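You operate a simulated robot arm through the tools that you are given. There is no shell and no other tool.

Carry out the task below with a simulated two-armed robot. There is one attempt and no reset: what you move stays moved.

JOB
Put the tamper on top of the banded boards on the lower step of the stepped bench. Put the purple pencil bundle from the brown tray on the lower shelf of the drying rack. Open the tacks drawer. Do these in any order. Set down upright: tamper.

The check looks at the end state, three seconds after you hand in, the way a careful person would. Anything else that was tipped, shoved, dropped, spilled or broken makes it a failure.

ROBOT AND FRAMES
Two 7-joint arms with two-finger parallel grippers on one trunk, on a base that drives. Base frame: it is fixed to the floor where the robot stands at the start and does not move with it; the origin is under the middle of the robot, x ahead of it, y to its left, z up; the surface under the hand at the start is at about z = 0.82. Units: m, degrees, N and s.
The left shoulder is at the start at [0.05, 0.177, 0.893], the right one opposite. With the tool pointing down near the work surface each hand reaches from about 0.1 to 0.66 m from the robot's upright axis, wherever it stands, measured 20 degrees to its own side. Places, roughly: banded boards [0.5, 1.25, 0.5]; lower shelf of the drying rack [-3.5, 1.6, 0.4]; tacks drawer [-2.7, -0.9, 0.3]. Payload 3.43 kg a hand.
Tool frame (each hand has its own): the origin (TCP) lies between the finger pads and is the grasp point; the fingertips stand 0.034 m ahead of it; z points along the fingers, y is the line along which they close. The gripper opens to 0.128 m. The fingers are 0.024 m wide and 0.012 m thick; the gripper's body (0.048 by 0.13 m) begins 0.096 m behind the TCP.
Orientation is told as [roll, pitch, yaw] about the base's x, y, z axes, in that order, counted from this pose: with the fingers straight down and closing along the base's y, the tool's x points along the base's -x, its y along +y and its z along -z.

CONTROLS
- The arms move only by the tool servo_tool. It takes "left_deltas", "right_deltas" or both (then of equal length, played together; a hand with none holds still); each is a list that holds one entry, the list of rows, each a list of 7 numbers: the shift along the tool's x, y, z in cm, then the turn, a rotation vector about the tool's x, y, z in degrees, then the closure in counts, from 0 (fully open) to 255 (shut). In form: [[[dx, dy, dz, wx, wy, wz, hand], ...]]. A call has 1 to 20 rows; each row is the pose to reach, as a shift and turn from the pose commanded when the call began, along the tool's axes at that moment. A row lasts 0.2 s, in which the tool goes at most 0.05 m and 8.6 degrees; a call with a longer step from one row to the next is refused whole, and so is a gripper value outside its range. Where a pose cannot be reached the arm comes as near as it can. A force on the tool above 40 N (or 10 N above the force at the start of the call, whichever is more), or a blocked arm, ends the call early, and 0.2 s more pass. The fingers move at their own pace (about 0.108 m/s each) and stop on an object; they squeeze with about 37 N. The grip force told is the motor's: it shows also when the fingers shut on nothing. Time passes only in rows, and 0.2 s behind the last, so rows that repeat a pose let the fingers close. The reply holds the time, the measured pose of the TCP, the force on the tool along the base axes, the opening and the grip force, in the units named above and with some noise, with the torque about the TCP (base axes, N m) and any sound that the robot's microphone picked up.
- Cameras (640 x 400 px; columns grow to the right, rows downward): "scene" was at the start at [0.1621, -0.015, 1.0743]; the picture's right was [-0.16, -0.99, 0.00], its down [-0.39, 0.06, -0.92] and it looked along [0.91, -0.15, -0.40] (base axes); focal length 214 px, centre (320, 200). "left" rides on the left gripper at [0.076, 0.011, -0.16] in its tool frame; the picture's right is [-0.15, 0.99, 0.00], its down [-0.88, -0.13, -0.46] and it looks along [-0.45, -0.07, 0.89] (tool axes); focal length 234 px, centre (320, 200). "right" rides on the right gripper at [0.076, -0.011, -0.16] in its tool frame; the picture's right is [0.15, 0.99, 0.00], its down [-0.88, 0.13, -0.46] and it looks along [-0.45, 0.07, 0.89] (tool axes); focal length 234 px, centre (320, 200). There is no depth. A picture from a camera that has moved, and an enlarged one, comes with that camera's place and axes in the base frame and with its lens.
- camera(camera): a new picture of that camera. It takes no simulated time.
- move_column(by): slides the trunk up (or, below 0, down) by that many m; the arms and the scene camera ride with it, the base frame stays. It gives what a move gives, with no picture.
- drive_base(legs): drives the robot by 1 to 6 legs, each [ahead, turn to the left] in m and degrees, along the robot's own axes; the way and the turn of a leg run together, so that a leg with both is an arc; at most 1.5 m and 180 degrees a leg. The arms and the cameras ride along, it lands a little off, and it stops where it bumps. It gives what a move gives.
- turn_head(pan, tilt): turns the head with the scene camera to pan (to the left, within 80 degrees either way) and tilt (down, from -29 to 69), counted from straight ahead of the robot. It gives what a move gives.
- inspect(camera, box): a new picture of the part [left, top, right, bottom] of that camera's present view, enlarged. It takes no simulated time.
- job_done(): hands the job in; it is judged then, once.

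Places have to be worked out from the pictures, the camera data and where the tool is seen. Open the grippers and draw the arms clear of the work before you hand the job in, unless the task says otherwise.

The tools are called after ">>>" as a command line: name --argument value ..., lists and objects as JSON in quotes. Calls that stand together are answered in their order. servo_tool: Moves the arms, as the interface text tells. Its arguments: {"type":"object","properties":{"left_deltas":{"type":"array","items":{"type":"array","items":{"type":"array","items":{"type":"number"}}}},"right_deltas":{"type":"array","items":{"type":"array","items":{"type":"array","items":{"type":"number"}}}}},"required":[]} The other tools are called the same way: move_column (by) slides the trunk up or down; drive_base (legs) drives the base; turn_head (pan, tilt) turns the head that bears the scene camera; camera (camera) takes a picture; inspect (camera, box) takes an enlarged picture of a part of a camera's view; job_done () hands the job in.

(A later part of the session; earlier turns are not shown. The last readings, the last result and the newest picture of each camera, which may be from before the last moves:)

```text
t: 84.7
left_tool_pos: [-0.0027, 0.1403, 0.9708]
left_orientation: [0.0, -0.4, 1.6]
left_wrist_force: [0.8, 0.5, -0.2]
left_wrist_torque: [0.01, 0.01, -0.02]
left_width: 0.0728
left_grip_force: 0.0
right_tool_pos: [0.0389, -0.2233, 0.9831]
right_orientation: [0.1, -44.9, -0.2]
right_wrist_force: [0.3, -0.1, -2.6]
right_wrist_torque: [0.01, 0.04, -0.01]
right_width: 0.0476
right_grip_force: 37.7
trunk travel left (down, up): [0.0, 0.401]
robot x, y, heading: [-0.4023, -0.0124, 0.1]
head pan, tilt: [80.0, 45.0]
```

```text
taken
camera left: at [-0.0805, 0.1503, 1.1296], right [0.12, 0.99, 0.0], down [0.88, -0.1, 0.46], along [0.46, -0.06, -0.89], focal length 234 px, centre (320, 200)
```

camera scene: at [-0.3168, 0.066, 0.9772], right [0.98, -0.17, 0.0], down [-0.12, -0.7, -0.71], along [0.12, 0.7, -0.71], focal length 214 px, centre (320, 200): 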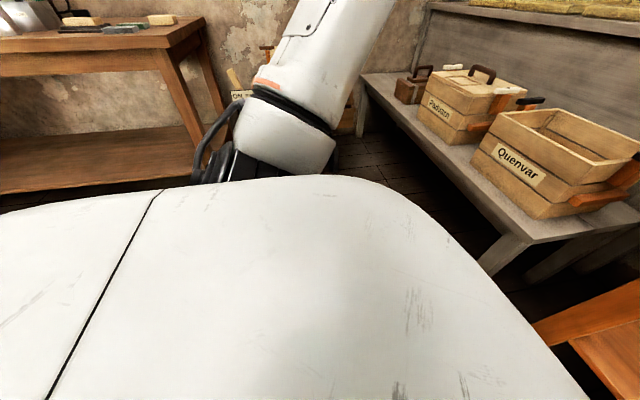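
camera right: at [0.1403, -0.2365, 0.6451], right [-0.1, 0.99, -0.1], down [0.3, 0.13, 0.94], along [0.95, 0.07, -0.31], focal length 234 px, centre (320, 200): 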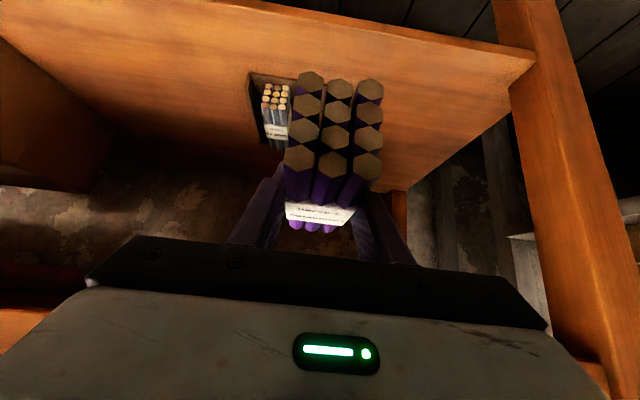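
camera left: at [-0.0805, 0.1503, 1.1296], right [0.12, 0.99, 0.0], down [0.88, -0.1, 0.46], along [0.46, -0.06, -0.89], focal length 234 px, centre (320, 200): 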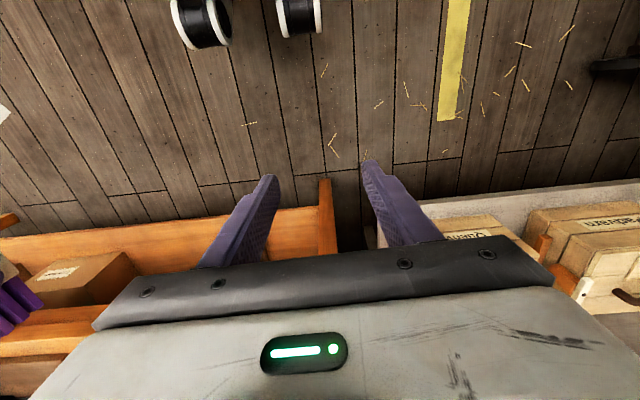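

The robot touched the table behind it, whose front edge runs near x≈-0.65; the aisle between it and the orange bench is about 1 m wide. I move ahead 0.12 m, turn left in steps and look at that table and at the way to the back of the room.

>>> drive_base --legs '[[0.12, 0]]'

>>> drive_base --legs '[[0, 80]]'

>>> turn_head --pan 60 --tilt 25

>>> camera --camera "scene"

```text
t: 86.0
left_tool_pos: [0.1146, 0.1411, 0.9714]
left_orientation: [-0.1, -0.3, 1.7]
left_wrist_force: [0.4, 0.8, 0.4]
left_wrist_torque: [-0.02, 0.01, 0.01]
left_width: 0.0728
left_grip_force: 0.1
right_tool_pos: [0.1578, -0.2227, 0.9837]
right_orientation: [0.2, -44.8, -0.2]
right_wrist_force: [1.0, -0.5, -2.4]
right_wrist_torque: [0.01, -0.03, 0.03]
right_width: 0.0477
right_grip_force: 37.0
trunk travel left (down, up): [0.0, 0.401]
robot x, y, heading: [-0.2861, -0.0129, -0.0]
head pan, tilt: [80.0, 45.0]
```

```text
t: 89.8
left_tool_pos: [-0.359, 0.4066, 0.9719]
left_orientation: [-0.1, -0.2, 80.9]
left_wrist_force: [-0.2, -0.2, 0.0]
left_wrist_torque: [0.0, -0.02, 0.03]
left_width: 0.0728
left_grip_force: 0.2
right_tool_pos: [0.0065, 0.3801, 0.9837]
right_orientation: [0.1, -44.8, 79.1]
right_wrist_force: [-0.2, 0.5, -2.0]
right_wrist_torque: [-0.02, -0.01, 0.0]
right_width: 0.0477
right_grip_force: 37.3
trunk travel left (down, up): [0.0, 0.401]
robot x, y, heading: [-0.2818, -0.0146, 79.3]
head pan, tilt: [80.0, 45.0]
```

```text
t: 90.6
left_tool_pos: [-0.3603, 0.4078, 0.9719]
left_orientation: [0.0, -0.3, 80.9]
left_wrist_force: [-0.3, 0.3, -0.1]
left_wrist_torque: [0.0, 0.0, -0.01]
left_width: 0.0728
left_grip_force: 0.1
right_tool_pos: [0.0056, 0.3806, 0.9826]
right_orientation: [0.1, -44.9, 79.0]
right_wrist_force: [1.1, -0.4, -2.1]
right_wrist_torque: [-0.02, 0.0, 0.01]
right_width: 0.0477
right_grip_force: 37.5
trunk travel left (down, up): [0.0, 0.401]
robot x, y, heading: [-0.2845, -0.013, 79.1]
head pan, tilt: [60.0, 25.0]
```

```text
taken
camera scene: at [-0.3387, 0.115, 1.0077], right [0.65, 0.76, 0.0], down [0.32, -0.28, -0.91], along [-0.69, 0.59, -0.42], focal length 214 px, centre (320, 200)
```

scene: 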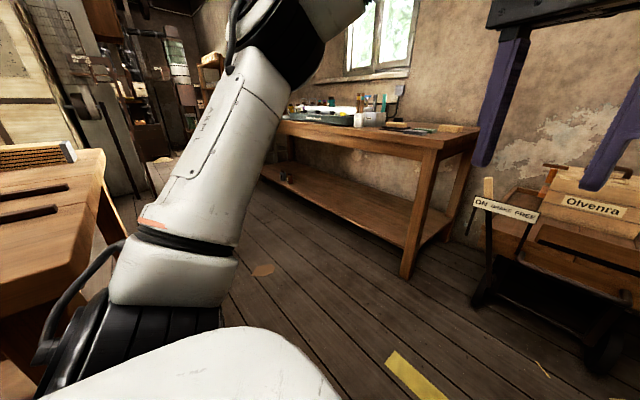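

The aisle towards the back runs between that table (y<0.05) and the window table (y>1.2). I drive to about y=0.6 and turn to face -x.

>>> drive_base --legs '[[0.62, 0], [0, 100]]'

>>> turn_head --pan 0 --tilt 15

>>> camera --camera "scene"

>>> turn_head --pan 40 --tilt 25

>>> camera --camera "scene"

```text
t: 98.3
left_tool_pos: [-0.5641, 0.4397, 0.9721]
left_orientation: [-0.1, -0.4, -179.3]
left_wrist_force: [-0.1, -0.9, -0.2]
left_wrist_torque: [0.01, -0.02, 0.01]
left_width: 0.0728
left_grip_force: 0.0
right_tool_pos: [-0.6002, 0.8031, 0.9836]
right_orientation: [0.1, -44.9, 179.2]
right_wrist_force: [0.5, 0.2, -2.1]
right_wrist_torque: [0.01, -0.04, 0.0]
right_width: 0.0476
right_grip_force: 37.0
trunk travel left (down, up): [0.0, 0.401]
robot x, y, heading: [-0.1609, 0.5888, 179.0]
head pan, tilt: [60.0, 25.0]
```

```text
t: 99.6
left_tool_pos: [-0.5621, 0.4395, 0.9698]
left_orientation: [-0.1, -0.3, -179.1]
left_wrist_force: [-0.4, 0.0, -0.9]
left_wrist_torque: [0.0, 0.05, 0.02]
left_width: 0.0725
left_grip_force: 0.2
right_tool_pos: [-0.5993, 0.8041, 0.9838]
right_orientation: [0.2, -44.9, 179.0]
right_wrist_force: [-0.5, -0.5, -2.4]
right_wrist_torque: [0.04, -0.02, -0.01]
right_width: 0.0478
right_grip_force: 36.9
trunk travel left (down, up): [0.0, 0.401]
robot x, y, heading: [-0.1595, 0.5893, 179.1]
head pan, tilt: [0.0, 15.0]
```

```text
taken
camera scene: at [-0.3247, 0.5903, 1.024], right [0.01, 1.0, 0.0], down [0.26, 0.0, -0.97], along [-0.97, 0.01, -0.26], focal length 214 px, centre (320, 200)
```

scene: 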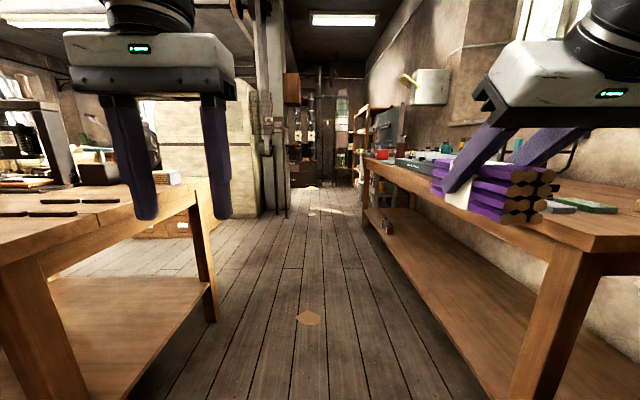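

```text
t: 100.7
left_tool_pos: [-0.5626, 0.4398, 0.9715]
left_orientation: [-0.2, -0.3, -179.2]
left_wrist_force: [-0.2, -0.3, 0.0]
left_wrist_torque: [0.02, 0.01, 0.01]
left_width: 0.073
left_grip_force: 0.0
right_tool_pos: [-0.5986, 0.8033, 0.9825]
right_orientation: [0.1, -44.9, 179.1]
right_wrist_force: [-0.2, 0.6, -1.5]
right_wrist_torque: [0.05, 0.01, 0.02]
right_width: 0.0475
right_grip_force: 36.5
trunk travel left (down, up): [0.0, 0.401]
robot x, y, heading: [-0.1625, 0.5874, 179.2]
head pan, tilt: [40.0, 25.0]
```

```text
taken
camera scene: at [-0.3028, 0.5309, 1.0078], right [-0.63, 0.78, 0.0], down [0.33, 0.27, -0.91], along [-0.7, -0.57, -0.42], focal length 214 px, centre (320, 200)
```

scene: 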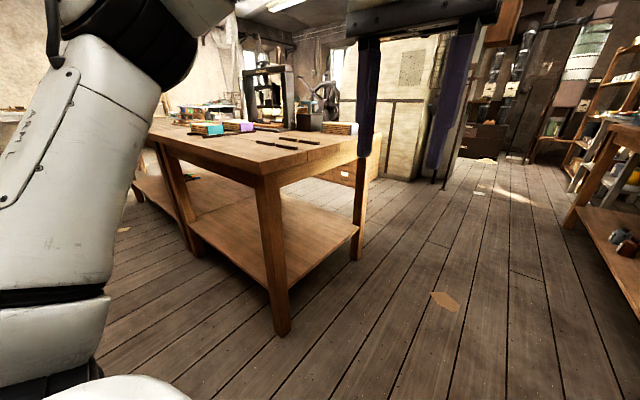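

The way ahead is clear between the two tables. I drive 1.3 m ahead along y≈0.6 and look for the drying rack and the drawer.

>>> drive_base --legs '[[1.3, 1]]'

>>> turn_head --pan -20 --tilt 20

>>> camera --camera "scene"

>>> turn_head --pan 45 --tilt 25

>>> camera --camera "scene"

```text
t: 107.2
left_tool_pos: [-1.8582, 0.4323, 0.9703]
left_orientation: [-0.2, -0.4, -177.7]
left_wrist_force: [-0.2, 1.6, -0.5]
left_wrist_torque: [-0.02, 0.0, 0.02]
left_width: 0.0725
left_grip_force: 0.1
right_tool_pos: [-1.9052, 0.7965, 0.9842]
right_orientation: [0.2, -44.9, -179.5]
right_wrist_force: [-0.1, 0.6, -2.1]
right_wrist_torque: [0.01, 0.01, 0.0]
right_width: 0.0476
right_grip_force: 36.4
trunk travel left (down, up): [0.0, 0.401]
robot x, y, heading: [-1.4609, 0.5931, -179.4]
head pan, tilt: [40.0, 25.0]
```

```text
t: 108.5
left_tool_pos: [-1.8592, 0.4317, 0.9721]
left_orientation: [-0.1, -0.3, -177.6]
left_wrist_force: [0.4, -0.3, -0.7]
left_wrist_torque: [-0.02, -0.01, -0.02]
left_width: 0.0727
left_grip_force: 0.0
right_tool_pos: [-1.9056, 0.7954, 0.9836]
right_orientation: [0.0, -44.9, -179.4]
right_wrist_force: [-0.1, -0.4, -2.8]
right_wrist_torque: [0.01, -0.03, 0.01]
right_width: 0.0478
right_grip_force: 37.0
trunk travel left (down, up): [0.0, 0.401]
robot x, y, heading: [-1.4608, 0.5918, -179.3]
head pan, tilt: [-20.0, 20.0]
```

```text
taken
camera scene: at [-1.6186, 0.6212, 1.0159], right [0.33, 0.94, 0.0], down [0.32, -0.11, -0.94], along [-0.89, 0.31, -0.34], focal length 214 px, centre (320, 200)
```

scene: 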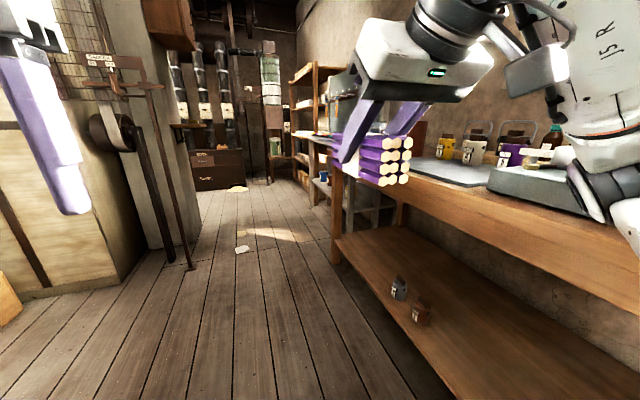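

```text
t: 109.8
left_tool_pos: [-1.8584, 0.4325, 0.971]
left_orientation: [-0.2, -0.3, -177.7]
left_wrist_force: [-0.9, 0.1, -0.1]
left_wrist_torque: [0.0, -0.02, -0.03]
left_width: 0.0726
left_grip_force: 0.1
right_tool_pos: [-1.9045, 0.7963, 0.983]
right_orientation: [0.2, -44.9, -179.4]
right_wrist_force: [1.0, -0.8, -1.8]
right_wrist_torque: [-0.01, 0.01, -0.01]
right_width: 0.0476
right_grip_force: 36.7
trunk travel left (down, up): [0.0, 0.401]
robot x, y, heading: [-1.4627, 0.5919, -179.5]
head pan, tilt: [45.0, 25.0]
```

```text
taken
camera scene: at [-1.5953, 0.5246, 1.0078], right [-0.71, 0.7, 0.0], down [0.3, 0.3, -0.91], along [-0.63, -0.65, -0.42], focal length 214 px, centre (320, 200)
```

scene: 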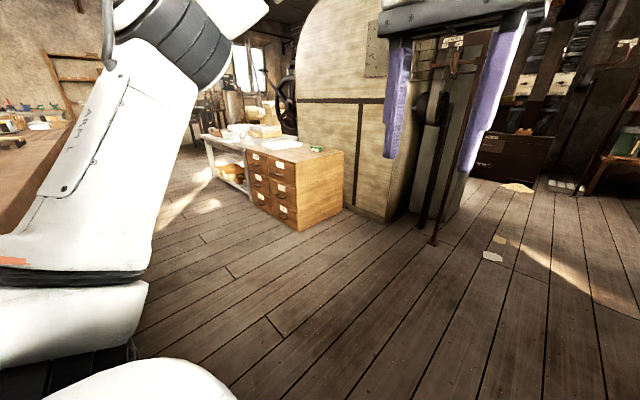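

I see a small brown drawer cabinet (likely the tacks drawer) on the left side and racks ahead right. I enlarge both.

>>> inspect --camera "scene" --box '[200, 110, 360, 240]'

>>> turn_head --pan -20 --tilt 20

>>> inspect --camera "scene" --box '[250, 40, 410, 260]'

```text
3.08 times, centred on (280, 175) of scene
camera zoom: at [-1.5953, 0.5246, 1.0078], right [-0.71, 0.7, 0.0], down [0.3, 0.3, -0.91], along [-0.63, -0.65, -0.42], focal length 660 px, centre (443, 277)
```

zoom: 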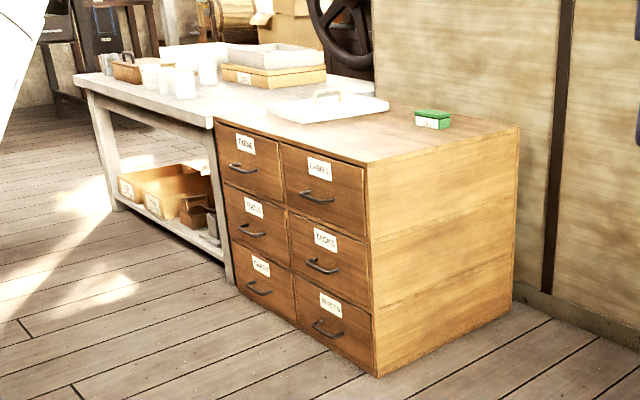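

```text
t: 111.2
left_tool_pos: [-1.8583, 0.4318, 0.9712]
left_orientation: [-0.1, -0.3, -177.7]
left_wrist_force: [-0.2, 0.0, -0.5]
left_wrist_torque: [0.03, 0.0, -0.02]
left_width: 0.0728
left_grip_force: 0.1
right_tool_pos: [-1.9036, 0.7957, 0.9836]
right_orientation: [0.1, -44.9, -179.4]
right_wrist_force: [-0.1, -0.3, -2.2]
right_wrist_torque: [-0.02, 0.0, 0.02]
right_width: 0.0477
right_grip_force: 36.9
trunk travel left (down, up): [0.0, 0.401]
robot x, y, heading: [-1.4602, 0.5923, -179.3]
head pan, tilt: [-20.0, 20.0]
```

```text
1.82 times, centred on (330, 150) of scene
camera zoom: at [-1.6186, 0.6212, 1.0159], right [0.33, 0.94, 0.0], down [0.32, -0.11, -0.94], along [-0.89, 0.31, -0.34], focal length 390 px, centre (302, 291)
```

zoom: 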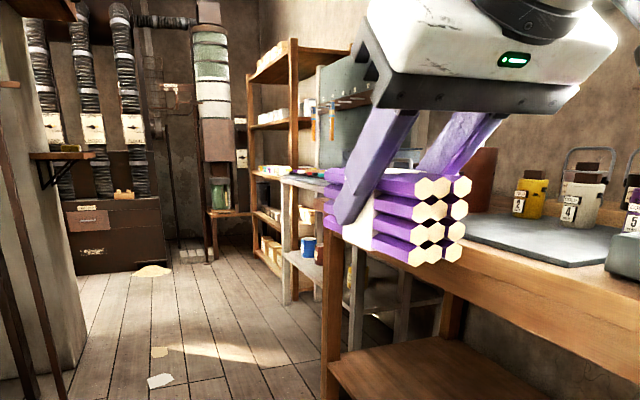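

The grey two-level unit beyond the window table, near (-3.6, 1.4+), fits the drying rack's rough place. I drive 1.2 m further, drifting a little to the right, and look at it.

>>> drive_base --legs '[[0, -5], [1.2, 0]]'

>>> turn_head --pan -30 --tilt 25

>>> camera --camera "scene"

>>> turn_head --pan 0 --tilt 25

>>> camera --camera "scene"

```text
t: 117.8
left_tool_pos: [-3.0616, 0.5435, 0.972]
left_orientation: [0.0, -0.4, 178.1]
left_wrist_force: [-0.6, -1.1, 0.1]
left_wrist_torque: [-0.01, -0.01, 0.01]
left_width: 0.0728
left_grip_force: 0.0
right_tool_pos: [-3.0821, 0.9104, 0.983]
right_orientation: [0.0, -44.9, 176.6]
right_wrist_force: [-0.7, 0.3, -1.2]
right_wrist_torque: [-0.02, 0.01, 0.0]
right_width: 0.0479
right_grip_force: 36.8
trunk travel left (down, up): [0.0, 0.401]
robot x, y, heading: [-2.654, 0.6759, 176.4]
head pan, tilt: [-20.0, 20.0]
```

```text
t: 118.5
left_tool_pos: [-3.0617, 0.5437, 0.9707]
left_orientation: [-0.1, -0.3, 178.2]
left_wrist_force: [-0.4, -0.3, -0.1]
left_wrist_torque: [-0.02, -0.04, 0.0]
left_width: 0.0727
left_grip_force: 0.1
right_tool_pos: [-3.082, 0.9092, 0.9835]
right_orientation: [0.0, -44.9, 176.5]
right_wrist_force: [0.1, 0.3, -2.3]
right_wrist_torque: [0.01, -0.02, 0.0]
right_width: 0.0479
right_grip_force: 36.7
trunk travel left (down, up): [0.0, 0.401]
robot x, y, heading: [-2.6549, 0.6717, 176.7]
head pan, tilt: [-30.0, 25.0]
```

```text
taken
camera scene: at [-2.8003, 0.7288, 1.0078], right [0.55, 0.83, 0.0], down [0.35, -0.23, -0.91], along [-0.76, 0.5, -0.42], focal length 214 px, centre (320, 200)
```

scene: 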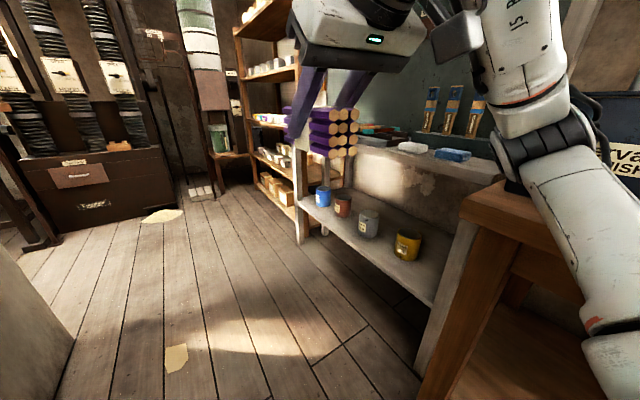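

```text
t: 119.4
left_tool_pos: [-3.0621, 0.5436, 0.9715]
left_orientation: [-0.1, -0.3, 178.2]
left_wrist_force: [-0.6, 0.3, -0.5]
left_wrist_torque: [-0.02, -0.01, -0.01]
left_width: 0.0728
left_grip_force: 0.0
right_tool_pos: [-3.0817, 0.9092, 0.9833]
right_orientation: [0.0, -44.9, 176.6]
right_wrist_force: [0.2, 0.0, -1.9]
right_wrist_torque: [-0.01, -0.02, 0.0]
right_width: 0.0477
right_grip_force: 36.4
trunk travel left (down, up): [0.0, 0.401]
robot x, y, heading: [-2.6545, 0.6705, 176.6]
head pan, tilt: [0.0, 25.0]
```

```text
taken
camera scene: at [-2.8154, 0.6836, 1.0078], right [0.06, 1.0, 0.0], down [0.42, -0.03, -0.91], along [-0.9, 0.06, -0.42], focal length 214 px, centre (320, 200)
```

scene: 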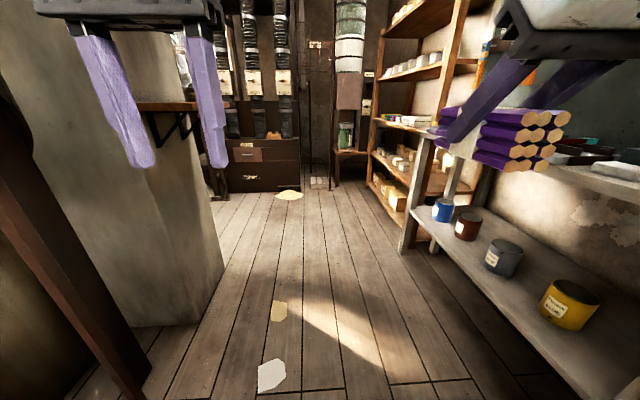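

This is the drying rack: its lower shelf (z≈0.4) holds four pots with gaps between them. I drive 0.8 m ahead and turn right to face it.

>>> drive_base --legs '[[0.8, 0], [0, -86.5]]'

>>> turn_head --pan 0 --tilt 30

>>> camera --camera "scene"

>>> inspect --camera "scene" --box '[190, 130, 510, 330]'

```text
t: 127.6
left_tool_pos: [-3.6071, 1.1316, 0.9712]
left_orientation: [-0.1, -0.4, 89.5]
left_wrist_force: [-0.3, 0.0, -0.9]
left_wrist_torque: [-0.02, -0.01, 0.02]
left_width: 0.0729
left_grip_force: 0.0
right_tool_pos: [-3.2422, 1.1587, 0.9831]
right_orientation: [-0.1, -44.9, 87.8]
right_wrist_force: [0.0, 0.4, -1.9]
right_wrist_torque: [0.0, -0.01, 0.02]
right_width: 0.0475
right_grip_force: 37.0
trunk travel left (down, up): [0.0, 0.401]
robot x, y, heading: [-3.4669, 0.7272, 87.7]
head pan, tilt: [0.0, 25.0]
```

```text
t: 128.2
left_tool_pos: [-3.6068, 1.1303, 0.9719]
left_orientation: [0.0, -0.3, 89.6]
left_wrist_force: [0.8, 0.1, 0.2]
left_wrist_torque: [0.0, -0.03, -0.01]
left_width: 0.0728
left_grip_force: 0.0
right_tool_pos: [-3.2413, 1.1593, 0.9827]
right_orientation: [0.0, -45.0, 87.9]
right_wrist_force: [-0.6, -0.5, -1.6]
right_wrist_torque: [0.0, -0.01, 0.02]
right_width: 0.0475
right_grip_force: 36.7
trunk travel left (down, up): [0.0, 0.401]
robot x, y, heading: [-3.4691, 0.7242, 87.7]
head pan, tilt: [0.0, 30.0]
```

```text
taken
camera scene: at [-3.4609, 0.8868, 0.9998], right [1.0, -0.04, 0.0], down [-0.02, -0.5, -0.87], along [0.03, 0.87, -0.5], focal length 214 px, centre (320, 200)
```

scene: 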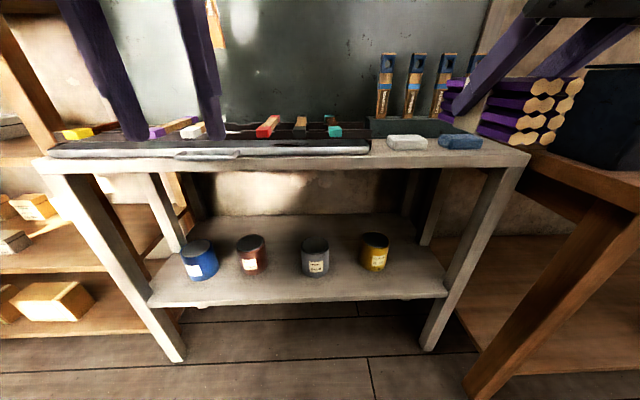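

```text
2.00 times, centred on (350, 230) of scene
camera zoom: at [-3.4609, 0.8868, 0.9998], right [1.0, -0.04, 0.0], down [-0.02, -0.5, -0.87], along [0.03, 0.87, -0.5], focal length 429 px, centre (260, 140)
```

zoom: 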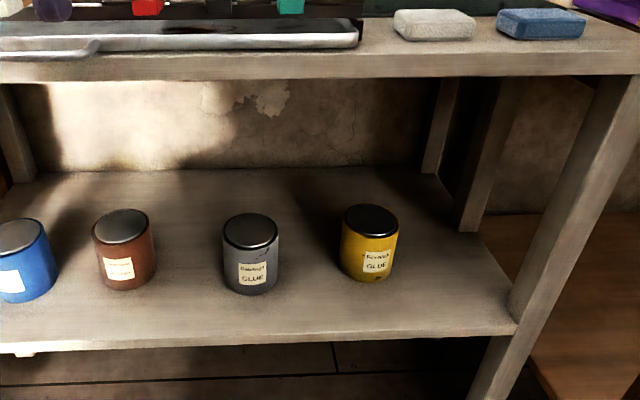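

The rack's lower shelf is at z≈0.38 (x -3.96…-3.03, y 1.33…1.80) with pots of ≈9.5 cm diameter at x≈-3.85, -3.68, -3.457, -3.243 (y≈1.455). The widest free gap is between the brown and grey pots (centre x≈-3.568), so I shift the robot 0.3 m to its left and pull the left hand in a bit.

>>> servo_tool --left_deltas '[[[3, -1, -3, 0, 0, 0, 110], [6, -2, -6, 0, 0, 0, 110], [9, -2, -8, 0, 0, 0, 110], [9, -2, -8, 0, 0, 0, 110]]]'

>>> drive_base --legs '[[0, 90], [0.3, 0], [0, -87.5]]'

>>> turn_head --pan -15 --tilt 35

>>> camera --camera "scene"

```text
t: 129.2
left_tool_pos: [-3.5871, 1.0605, 1.0392]
left_orientation: [0.0, -0.4, 89.5]
left_wrist_force: [-0.1, 0.8, 0.5]
left_wrist_torque: [-0.02, -0.01, 0.02]
left_width: 0.0733
left_grip_force: 0.1
left hand out of reach, approached as far as the arm can: row 3, 4
right_tool_pos: [-3.2407, 1.1595, 0.9833]
right_orientation: [0.0, -44.9, 87.9]
right_wrist_force: [-0.3, -0.4, -2.4]
right_wrist_torque: [-0.05, -0.02, 0.01]
right_width: 0.0477
right_grip_force: 37.1
trunk travel left (down, up): [0.0, 0.401]
robot x, y, heading: [-3.47, 0.7255, 87.8]
head pan, tilt: [0.0, 30.0]
```

```text
t: 138.7
left_tool_pos: [-3.8984, 1.0783, 1.0383]
left_orientation: [0.0, -0.4, 91.0]
left_wrist_force: [-0.4, 0.5, 0.4]
left_wrist_torque: [-0.01, -0.02, 0.0]
left_width: 0.0729
left_grip_force: 0.0
right_tool_pos: [-3.5542, 1.1844, 0.9836]
right_orientation: [0.0, -44.8, 89.2]
right_wrist_force: [0.3, -0.2, -1.3]
right_wrist_torque: [-0.01, 0.05, -0.02]
right_width: 0.0478
right_grip_force: 37.1
trunk travel left (down, up): [0.0, 0.401]
robot x, y, heading: [-3.7666, 0.7483, 89.4]
head pan, tilt: [0.0, 30.0]
```

```text
t: 139.5
left_tool_pos: [-3.898, 1.079, 1.0384]
left_orientation: [-0.1, -0.4, 91.0]
left_wrist_force: [-0.1, -0.4, 0.0]
left_wrist_torque: [0.02, 0.0, -0.07]
left_width: 0.0726
left_grip_force: 0.0
right_tool_pos: [-3.5543, 1.1849, 0.9827]
right_orientation: [0.0, -44.9, 89.3]
right_wrist_force: [-1.2, 0.5, -2.9]
right_wrist_torque: [0.0, 0.01, -0.03]
right_width: 0.0475
right_grip_force: 36.7
trunk travel left (down, up): [0.0, 0.401]
robot x, y, heading: [-3.7665, 0.7441, 89.4]
head pan, tilt: [-15.0, 35.0]
```

```text
taken
camera scene: at [-3.7437, 0.9011, 0.992], right [0.96, -0.27, 0.0], down [-0.15, -0.55, -0.82], along [0.22, 0.79, -0.57], focal length 214 px, centre (320, 200)
```

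scene: 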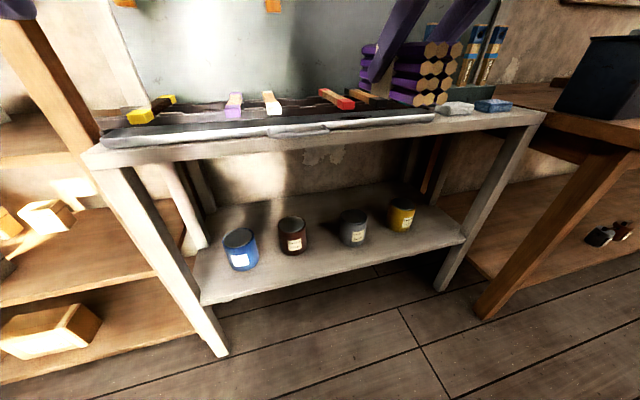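

The robot stands at (-3.767, 0.744). I lower the right hand with the bundle to z≈0.6 in front of the rack and look at the gap with the hand camera.

>>> servo_tool --right_deltas '[[[2.8, 0, 2.8, 0, 0, 0, 255], [5.6, 0, 5.6, 0, 0, 0, 255], [8.4, 0, 8.4, 0, 0, 0, 255], [11.2, 0, 11.2, 0, 0, 0, 255], [14.0, 0, 14.0, 0, 0, 0, 255], [16.8, 0, 16.8, 0, 0, 0, 255], [19.6, 0, 19.6, 0, 0, 0, 255], [22.4, 0, 22.4, 0, 0, 0, 255], [25.2, 0, 25.2, 0, 0, 0, 255], [27.0, 0, 27.0, 0, 0, 0, 255], [27.0, 0, 27.0, 0, 0, 0, 255]]]'

>>> camera --camera "right"

>>> camera --camera "scene"

```text
t: 141.9
left_tool_pos: [-3.8976, 1.0791, 1.0375]
left_orientation: [-0.1, -0.4, 91.0]
left_wrist_force: [1.1, 0.9, -0.6]
left_wrist_torque: [-0.01, -0.01, 0.0]
left_width: 0.0726
left_grip_force: 0.0
right_tool_pos: [-3.5541, 1.1852, 0.6021]
right_orientation: [0.0, -44.9, 89.3]
right_wrist_force: [0.3, 0.4, -2.9]
right_wrist_torque: [-0.01, 0.01, -0.01]
right_width: 0.0477
right_grip_force: 37.3
trunk travel left (down, up): [0.0, 0.401]
robot x, y, heading: [-3.7687, 0.7468, 89.4]
head pan, tilt: [-15.0, 35.0]
```

```text
taken
camera right: at [-3.5452, 1.0177, 0.659], right [-0.99, -0.09, -0.1], down [-0.13, 0.3, 0.94], along [-0.06, 0.95, -0.31], focal length 234 px, centre (320, 200)
```

right: 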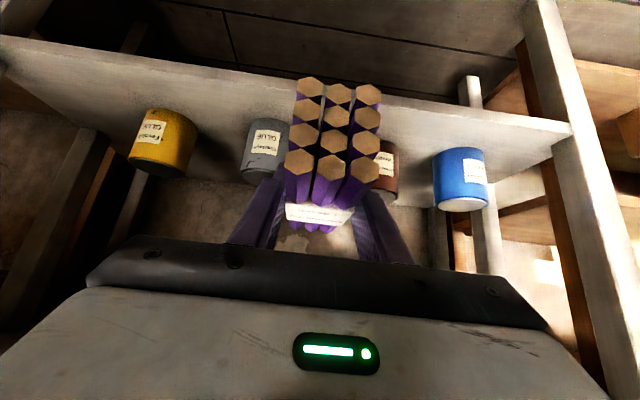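

```text
taken
camera scene: at [-3.7436, 0.9011, 0.992], right [0.96, -0.27, 0.0], down [-0.16, -0.55, -0.82], along [0.22, 0.79, -0.57], focal length 214 px, centre (320, 200)
```

scene: 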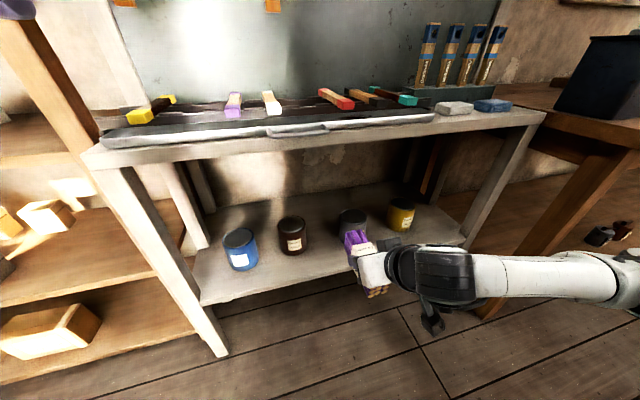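

I enlarge the pots in the scene view to fix the gap's centre.

>>> inspect --camera "scene" --box '[210, 190, 430, 310]'

>>> inspect --camera "right" --box '[120, 60, 520, 260]'

```text
2.91 times, centred on (320, 250) of scene
camera zoom: at [-3.7436, 0.9011, 0.992], right [0.96, -0.27, 0.0], down [-0.16, -0.55, -0.82], along [0.22, 0.79, -0.57], focal length 624 px, centre (320, 54)
```

zoom: 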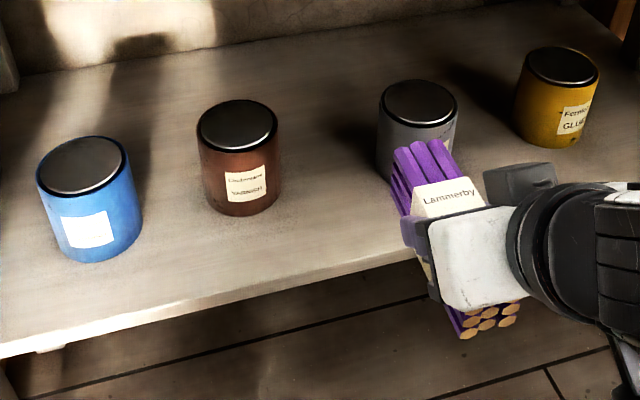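

```text
1.60 times, centred on (320, 160) of right
camera zoom: at [-3.5452, 1.0177, 0.659], right [-0.99, -0.09, -0.1], down [-0.13, 0.3, 0.94], along [-0.06, 0.95, -0.31], focal length 375 px, centre (320, 264)
```

zoom: 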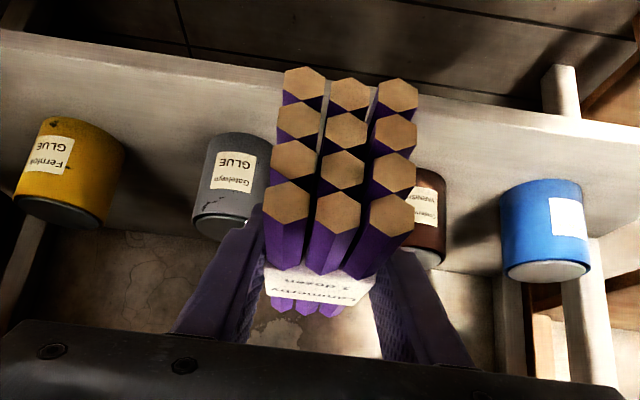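

Gap centre: x≈-3.572, between brown (-3.683, 1.463) and grey (-3.461, 1.445), free width ≈0.127. I move the hand forward over the gap in two stages, keeping it high first.

>>> servo_tool --right_deltas '[[[-1.3, 0.7, 2.9, 0, 0, 0, 255], [-3.0, 1.4, 6.2, 0, 0, 0, 255], [-5.0, 2.1, 9.6, 0, 0, 0, 255], [-6.5, 2.1, 12.5, 0, 0, 0, 255], [-6.5, 2.1, 12.5, 0, 0, 0, 255]]]'

>>> camera --camera "scene"

>>> camera --camera "right"

```text
t: 143.1
left_tool_pos: [-3.8983, 1.0783, 1.0382]
left_orientation: [0.0, -0.4, 91.1]
left_wrist_force: [0.7, 0.3, -1.2]
left_wrist_torque: [-0.02, -0.03, -0.03]
left_width: 0.0724
left_grip_force: 0.2
right_tool_pos: [-3.5755, 1.3197, 0.5598]
right_orientation: [0.0, -45.0, 89.5]
right_wrist_force: [0.3, 0.1, -1.7]
right_wrist_torque: [-0.07, 0.02, -0.02]
right_width: 0.0477
right_grip_force: 37.0
trunk travel left (down, up): [0.0, 0.401]
robot x, y, heading: [-3.7703, 0.7523, 89.3]
head pan, tilt: [-15.0, 35.0]
```

```text
taken
camera scene: at [-3.7437, 0.9012, 0.992], right [0.96, -0.27, 0.0], down [-0.16, -0.55, -0.82], along [0.22, 0.79, -0.57], focal length 214 px, centre (320, 200)
```

scene: 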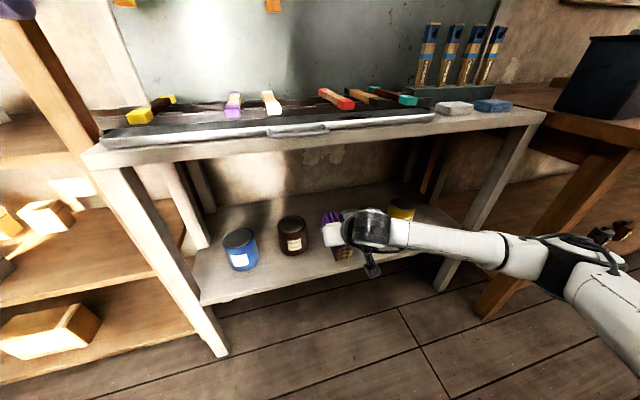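

```text
taken
camera right: at [-3.567, 1.1534, 0.6171], right [-0.99, -0.09, -0.1], down [-0.13, 0.3, 0.94], along [-0.06, 0.95, -0.31], focal length 234 px, centre (320, 200)
```

right: 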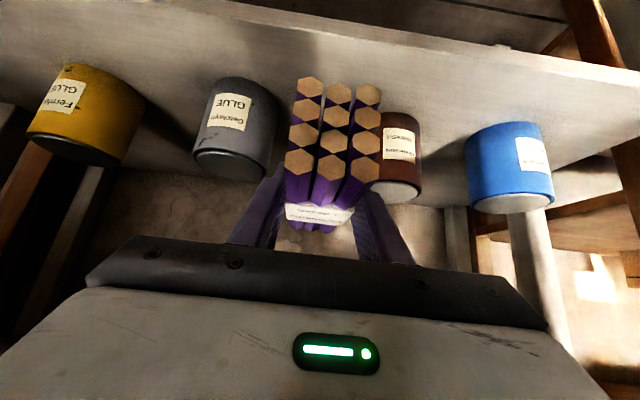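

The hand camera gives grey (-3.465, 1.444) and brown (-3.69, 1.46), so the gap centre is x≈-3.577; the hand is well placed. I move forward to y≈1.435 and down to z≈0.50.

>>> servo_tool --right_deltas '[[[-1.3, 0.1, 4.1, 0, 0, 0, 255], [-2.6, 0.2, 8.2, 0, 0, 0, 255], [-3.9, 0.2, 12.4, 0, 0, 0, 255], [-3.9, 0.2, 12.4, 0, 0, 0, 255]]]'

>>> camera --camera "scene"

>>> camera --camera "right"

>>> inspect --camera "scene" --box '[240, 170, 440, 300]'

```text
t: 144.1
left_tool_pos: [-3.8977, 1.0792, 1.038]
left_orientation: [-0.2, -0.3, 91.0]
left_wrist_force: [0.6, 0.0, 0.0]
left_wrist_torque: [-0.01, 0.02, -0.01]
left_width: 0.073
left_grip_force: 0.1
right_tool_pos: [-3.5765, 1.4341, 0.4974]
right_orientation: [0.0, -44.9, 89.3]
right_wrist_force: [0.3, 0.1, -1.6]
right_wrist_torque: [0.0, 0.01, -0.02]
right_width: 0.0477
right_grip_force: 37.1
trunk travel left (down, up): [0.0, 0.401]
robot x, y, heading: [-3.769, 0.7484, 89.0]
head pan, tilt: [-15.0, 35.0]
```

```text
taken
camera scene: at [-3.7437, 0.9012, 0.992], right [0.96, -0.27, 0.0], down [-0.16, -0.55, -0.82], along [0.22, 0.79, -0.57], focal length 214 px, centre (320, 200)
```

scene: 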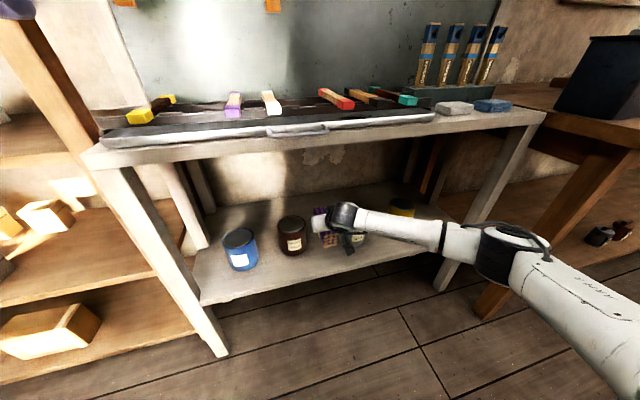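

```text
taken
camera right: at [-3.5673, 1.2676, 0.5556], right [-0.99, -0.09, -0.1], down [-0.13, 0.3, 0.94], along [-0.06, 0.95, -0.31], focal length 234 px, centre (320, 200)
```

right: 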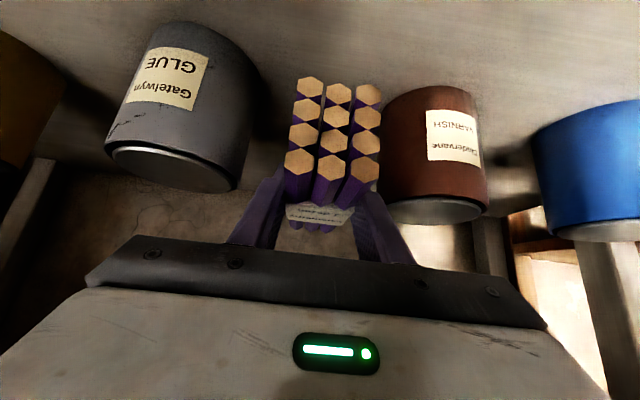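

```text
3.08 times, centred on (340, 235) of scene
camera zoom: at [-3.7437, 0.9012, 0.992], right [0.96, -0.27, 0.0], down [-0.16, -0.55, -0.82], along [0.22, 0.79, -0.57], focal length 660 px, centre (258, 92)
```

zoom: 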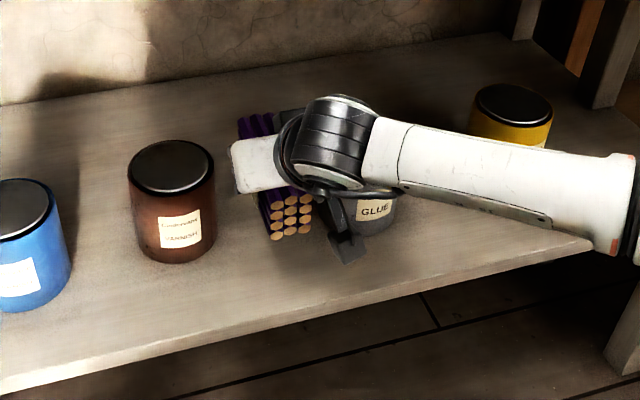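

Well within the gap (grey at (-3.46, 1.446), brown at (-3.683, 1.455)); I centre by 5 mm and lower 5.5 cm, then feel for the shelf.

>>> servo_tool --right_deltas '[[[1.0, -0.3, 1.0, 0, 0, 0, 255], [2.0, -0.5, 2.0, 0, 0, 0, 255], [3.0, -0.5, 3.0, 0, 0, 0, 255], [3.9, -0.5, 3.9, 0, 0, 0, 255], [3.9, -0.5, 3.9, 0, 0, 0, 255]]]'

>>> camera --camera "right"

>>> inspect --camera "scene" --box '[240, 170, 440, 300]'

```text
t: 145.3
left_tool_pos: [-3.8971, 1.0787, 1.0375]
left_orientation: [-0.1, -0.5, 90.9]
left_wrist_force: [0.3, 0.0, 0.0]
left_wrist_torque: [-0.02, 0.02, 0.02]
left_width: 0.0728
left_grip_force: 0.1
right_tool_pos: [-3.5704, 1.4335, 0.4415]
right_orientation: [0.0, -44.9, 89.2]
right_wrist_force: [-0.2, 0.8, -1.5]
right_wrist_torque: [-0.02, -0.01, 0.0]
right_width: 0.0476
right_grip_force: 36.9
trunk travel left (down, up): [0.0, 0.401]
robot x, y, heading: [-3.765, 0.7429, 89.3]
head pan, tilt: [-15.0, 35.0]
```

```text
taken
camera right: at [-3.5622, 1.2669, 0.4998], right [-0.99, -0.09, -0.1], down [-0.13, 0.3, 0.94], along [-0.06, 0.95, -0.31], focal length 234 px, centre (320, 200)
```

right: 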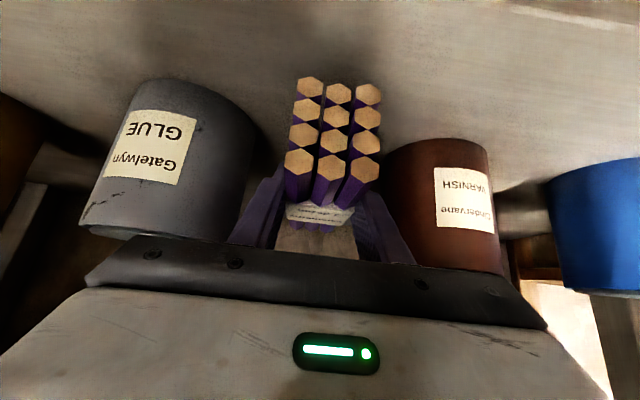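

```text
3.08 times, centred on (340, 235) of scene
camera zoom: at [-3.7437, 0.9012, 0.992], right [0.96, -0.27, 0.0], down [-0.16, -0.55, -0.82], along [0.22, 0.79, -0.57], focal length 660 px, centre (258, 92)
```

zoom: 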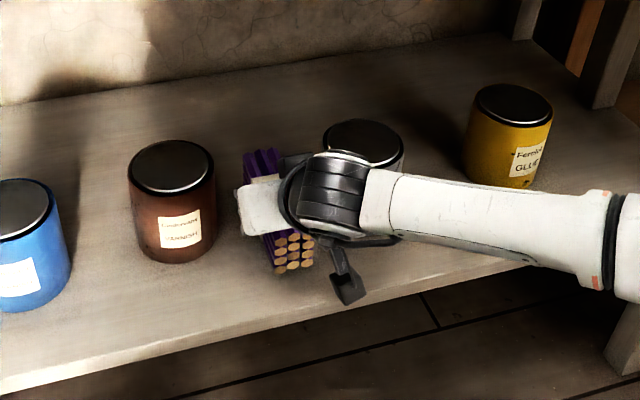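

No contact yet at z=0.4415. I lower in small steps, watching the force.

>>> servo_tool --right_deltas '[[[0.35, 0, 0.35, 0, 0, 0, 255], [0.7, 0, 0.7, 0, 0, 0, 255], [0.85, 0, 0.85, 0, 0, 0, 255], [0.85, 0, 0.85, 0, 0, 0, 255]]]'

```text
t: 146.3
left_tool_pos: [-3.8972, 1.0788, 1.0387]
left_orientation: [-0.1, -0.4, 91.1]
left_wrist_force: [0.1, -0.2, 0.5]
left_wrist_torque: [-0.01, -0.01, 0.01]
left_width: 0.073
left_grip_force: 0.0
right_tool_pos: [-3.5702, 1.4337, 0.431]
right_orientation: [-0.1, -44.9, 89.3]
right_wrist_force: [0.2, 0.0, -1.7]
right_wrist_torque: [0.01, 0.0, -0.02]
right_width: 0.048
right_grip_force: 37.0
trunk travel left (down, up): [0.0, 0.401]
robot x, y, heading: [-3.7674, 0.7477, 89.5]
head pan, tilt: [-15.0, 35.0]
```

>>> servo_tool --right_deltas '[[[0.2, 0, 0.2, 0, 0, 0, 255], [0.4, 0, 0.4, 0, 0, 0, 255], [0.4, 0, 0.4, 0, 0, 0, 255]]]'

>>> inspect --camera "scene" --box '[290, 200, 370, 280]'

```text
t: 147.1
left_tool_pos: [-3.8966, 1.0781, 1.0391]
left_orientation: [-0.2, -0.4, 91.1]
left_wrist_force: [-0.8, 0.4, -0.6]
left_wrist_torque: [-0.02, 0.0, 0.05]
left_width: 0.0727
left_grip_force: 0.1
right_tool_pos: [-3.5704, 1.4345, 0.4267]
right_orientation: [0.1, -44.9, 89.2]
right_wrist_force: [0.2, 0.1, -1.4]
right_wrist_torque: [-0.03, -0.02, -0.01]
right_width: 0.0476
right_grip_force: 36.9
trunk travel left (down, up): [0.0, 0.401]
robot x, y, heading: [-3.7676, 0.7478, 89.2]
head pan, tilt: [-15.0, 35.0]
```

```text
5.00 times, centred on (330, 240) of scene
camera zoom: at [-3.7437, 0.9012, 0.992], right [0.96, -0.27, 0.0], down [-0.16, -0.55, -0.82], along [0.22, 0.79, -0.57], focal length 1072 px, centre (270, 0)
```

zoom: 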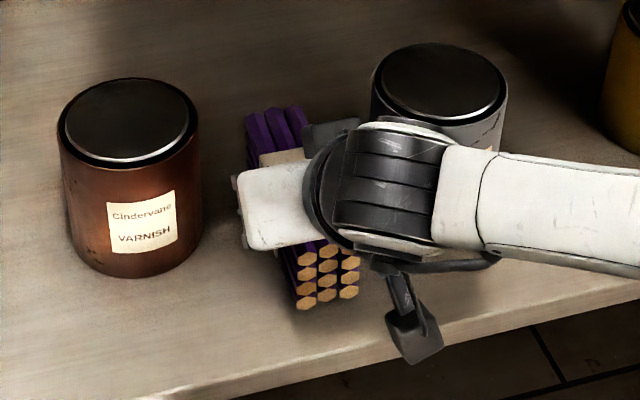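

Still free at 0.4267; I go down 5 mm more.

>>> servo_tool --right_deltas '[[[0.2, 0, 0.2, 0, 0, 0, 255], [0.35, 0, 0.35, 0, 0, 0, 255], [0.35, 0, 0.35, 0, 0, 0, 255]]]'

```text
t: 147.9
left_tool_pos: [-3.8973, 1.0791, 1.0381]
left_orientation: [0.0, -0.4, 91.0]
left_wrist_force: [0.1, 0.1, 0.2]
left_wrist_torque: [0.02, 0.02, -0.04]
left_width: 0.0726
left_grip_force: 0.1
right_tool_pos: [-3.5701, 1.4322, 0.4203]
right_orientation: [0.1, -45.0, 89.3]
right_wrist_force: [0.4, -0.1, -1.6]
right_wrist_torque: [-0.03, 0.02, 0.0]
right_width: 0.0476
right_grip_force: 37.6
trunk travel left (down, up): [0.0, 0.401]
robot x, y, heading: [-3.767, 0.7455, 89.1]
head pan, tilt: [-15.0, 35.0]
```

>>> servo_tool --right_deltas '[[[0.2, 0, 0.2, 0, 0, 0, 255], [0.35, 0, 0.35, 0, 0, 0, 255], [0.35, 0, 0.35, 0, 0, 0, 255]]]'

>>> camera --camera "right"

>>> inspect --camera "scene" --box '[290, 200, 370, 280]'

```text
t: 148.7
left_tool_pos: [-3.8975, 1.0773, 1.039]
left_orientation: [-0.2, -0.5, 91.0]
left_wrist_force: [-0.2, -0.5, 0.1]
left_wrist_torque: [-0.01, -0.01, -0.01]
left_width: 0.0729
left_grip_force: 0.1
right_tool_pos: [-3.5703, 1.4355, 0.4186]
right_orientation: [0.1, -45.3, 89.3]
right_wrist_force: [0.9, -6.5, 19.7]
right_wrist_torque: [-1.08, -0.12, -0.14]
right_width: 0.0478
right_grip_force: 36.8
trunk travel left (down, up): [0.0, 0.401]
robot x, y, heading: [-3.7697, 0.7434, 89.4]
head pan, tilt: [-15.0, 35.0]
```

```text
taken
camera right: at [-3.561, 1.2681, 0.4766], right [-0.99, -0.09, -0.1], down [-0.13, 0.3, 0.95], along [-0.06, 0.95, -0.31], focal length 234 px, centre (320, 200)
```

right: 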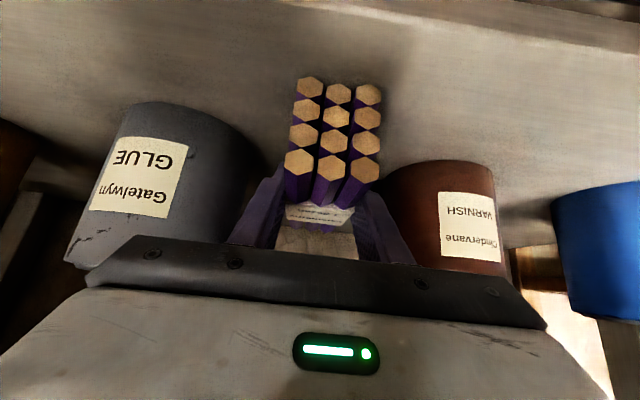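

```text
5.00 times, centred on (330, 240) of scene
camera zoom: at [-3.7441, 0.8995, 0.9926], right [0.96, -0.27, 0.0], down [-0.15, -0.55, -0.82], along [0.22, 0.79, -0.57], focal length 1072 px, centre (270, 0)
```

zoom: 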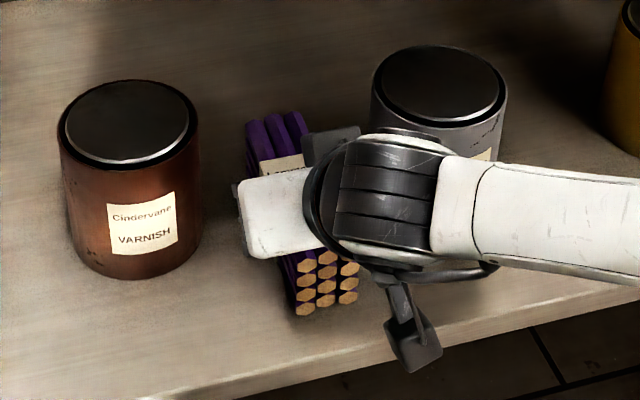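

Contact with the shelf (19.7 N up). I ease up 1.5 mm and open the fingers to about 66 mm.

>>> servo_tool --right_deltas '[[[-0.12, 0, -0.12, 0, 0, 0, 255], [-0.12, 0, -0.12, 0, 0, 0, 255]]]'

>>> servo_tool --right_deltas '[[[0, 0, 0, 0, 0, 0, 150], [0, 0, 0, 0, 0, 0, 130], [0, 0, 0, 0, 0, 0, 122], [0, 0, 0, 0, 0, 0, 122]]]'

>>> camera --camera "right"

>>> inspect --camera "scene" --box '[290, 200, 370, 280]'

```text
t: 149.3
left_tool_pos: [-3.8971, 1.0768, 1.0382]
left_orientation: [-0.1, -0.4, 91.0]
left_wrist_force: [0.7, 0.3, -0.4]
left_wrist_torque: [-0.03, 0.02, 0.0]
left_width: 0.0727
left_grip_force: 0.1
right_tool_pos: [-3.5695, 1.4352, 0.4208]
right_orientation: [0.0, -45.1, 89.4]
right_wrist_force: [-0.8, 4.8, 9.7]
right_wrist_torque: [1.24, 0.07, -0.01]
right_width: 0.0479
right_grip_force: 37.1
trunk travel left (down, up): [0.0, 0.401]
robot x, y, heading: [-3.7674, 0.7476, 89.1]
head pan, tilt: [-15.0, 35.0]
```

```text
t: 150.3
left_tool_pos: [-3.8977, 1.0781, 1.038]
left_orientation: [-0.2, -0.5, 91.0]
left_wrist_force: [-0.5, 0.3, -0.4]
left_wrist_torque: [-0.05, -0.02, -0.01]
left_width: 0.0727
left_grip_force: 0.1
right_tool_pos: [-3.5698, 1.4339, 0.4175]
right_orientation: [0.0, -44.9, 89.3]
right_wrist_force: [0.4, -0.3, -0.2]
right_wrist_torque: [-0.01, -0.03, -0.01]
right_width: 0.0667
right_grip_force: 0.0
trunk travel left (down, up): [0.0, 0.401]
robot x, y, heading: [-3.7696, 0.7489, 89.1]
head pan, tilt: [-15.0, 35.0]
```

```text
taken
camera right: at [-3.5605, 1.2671, 0.4754], right [-0.99, -0.09, -0.1], down [-0.13, 0.3, 0.94], along [-0.06, 0.95, -0.31], focal length 234 px, centre (320, 200)
```

right: 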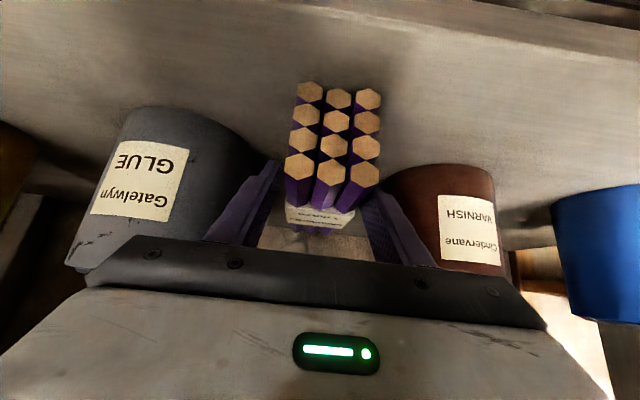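

```text
5.00 times, centred on (330, 240) of scene
camera zoom: at [-3.7437, 0.901, 0.992], right [0.96, -0.27, 0.0], down [-0.16, -0.55, -0.82], along [0.22, 0.79, -0.57], focal length 1072 px, centre (270, 0)
```

zoom: 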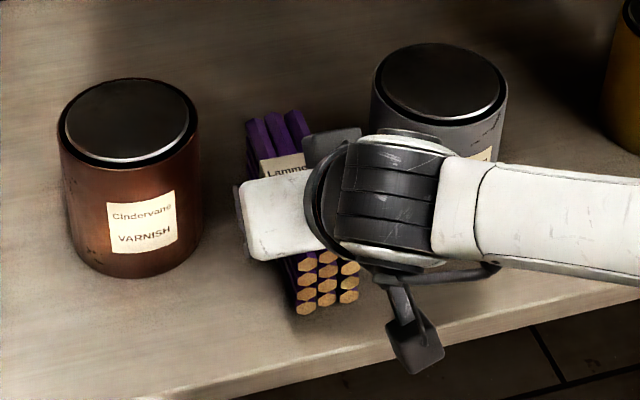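

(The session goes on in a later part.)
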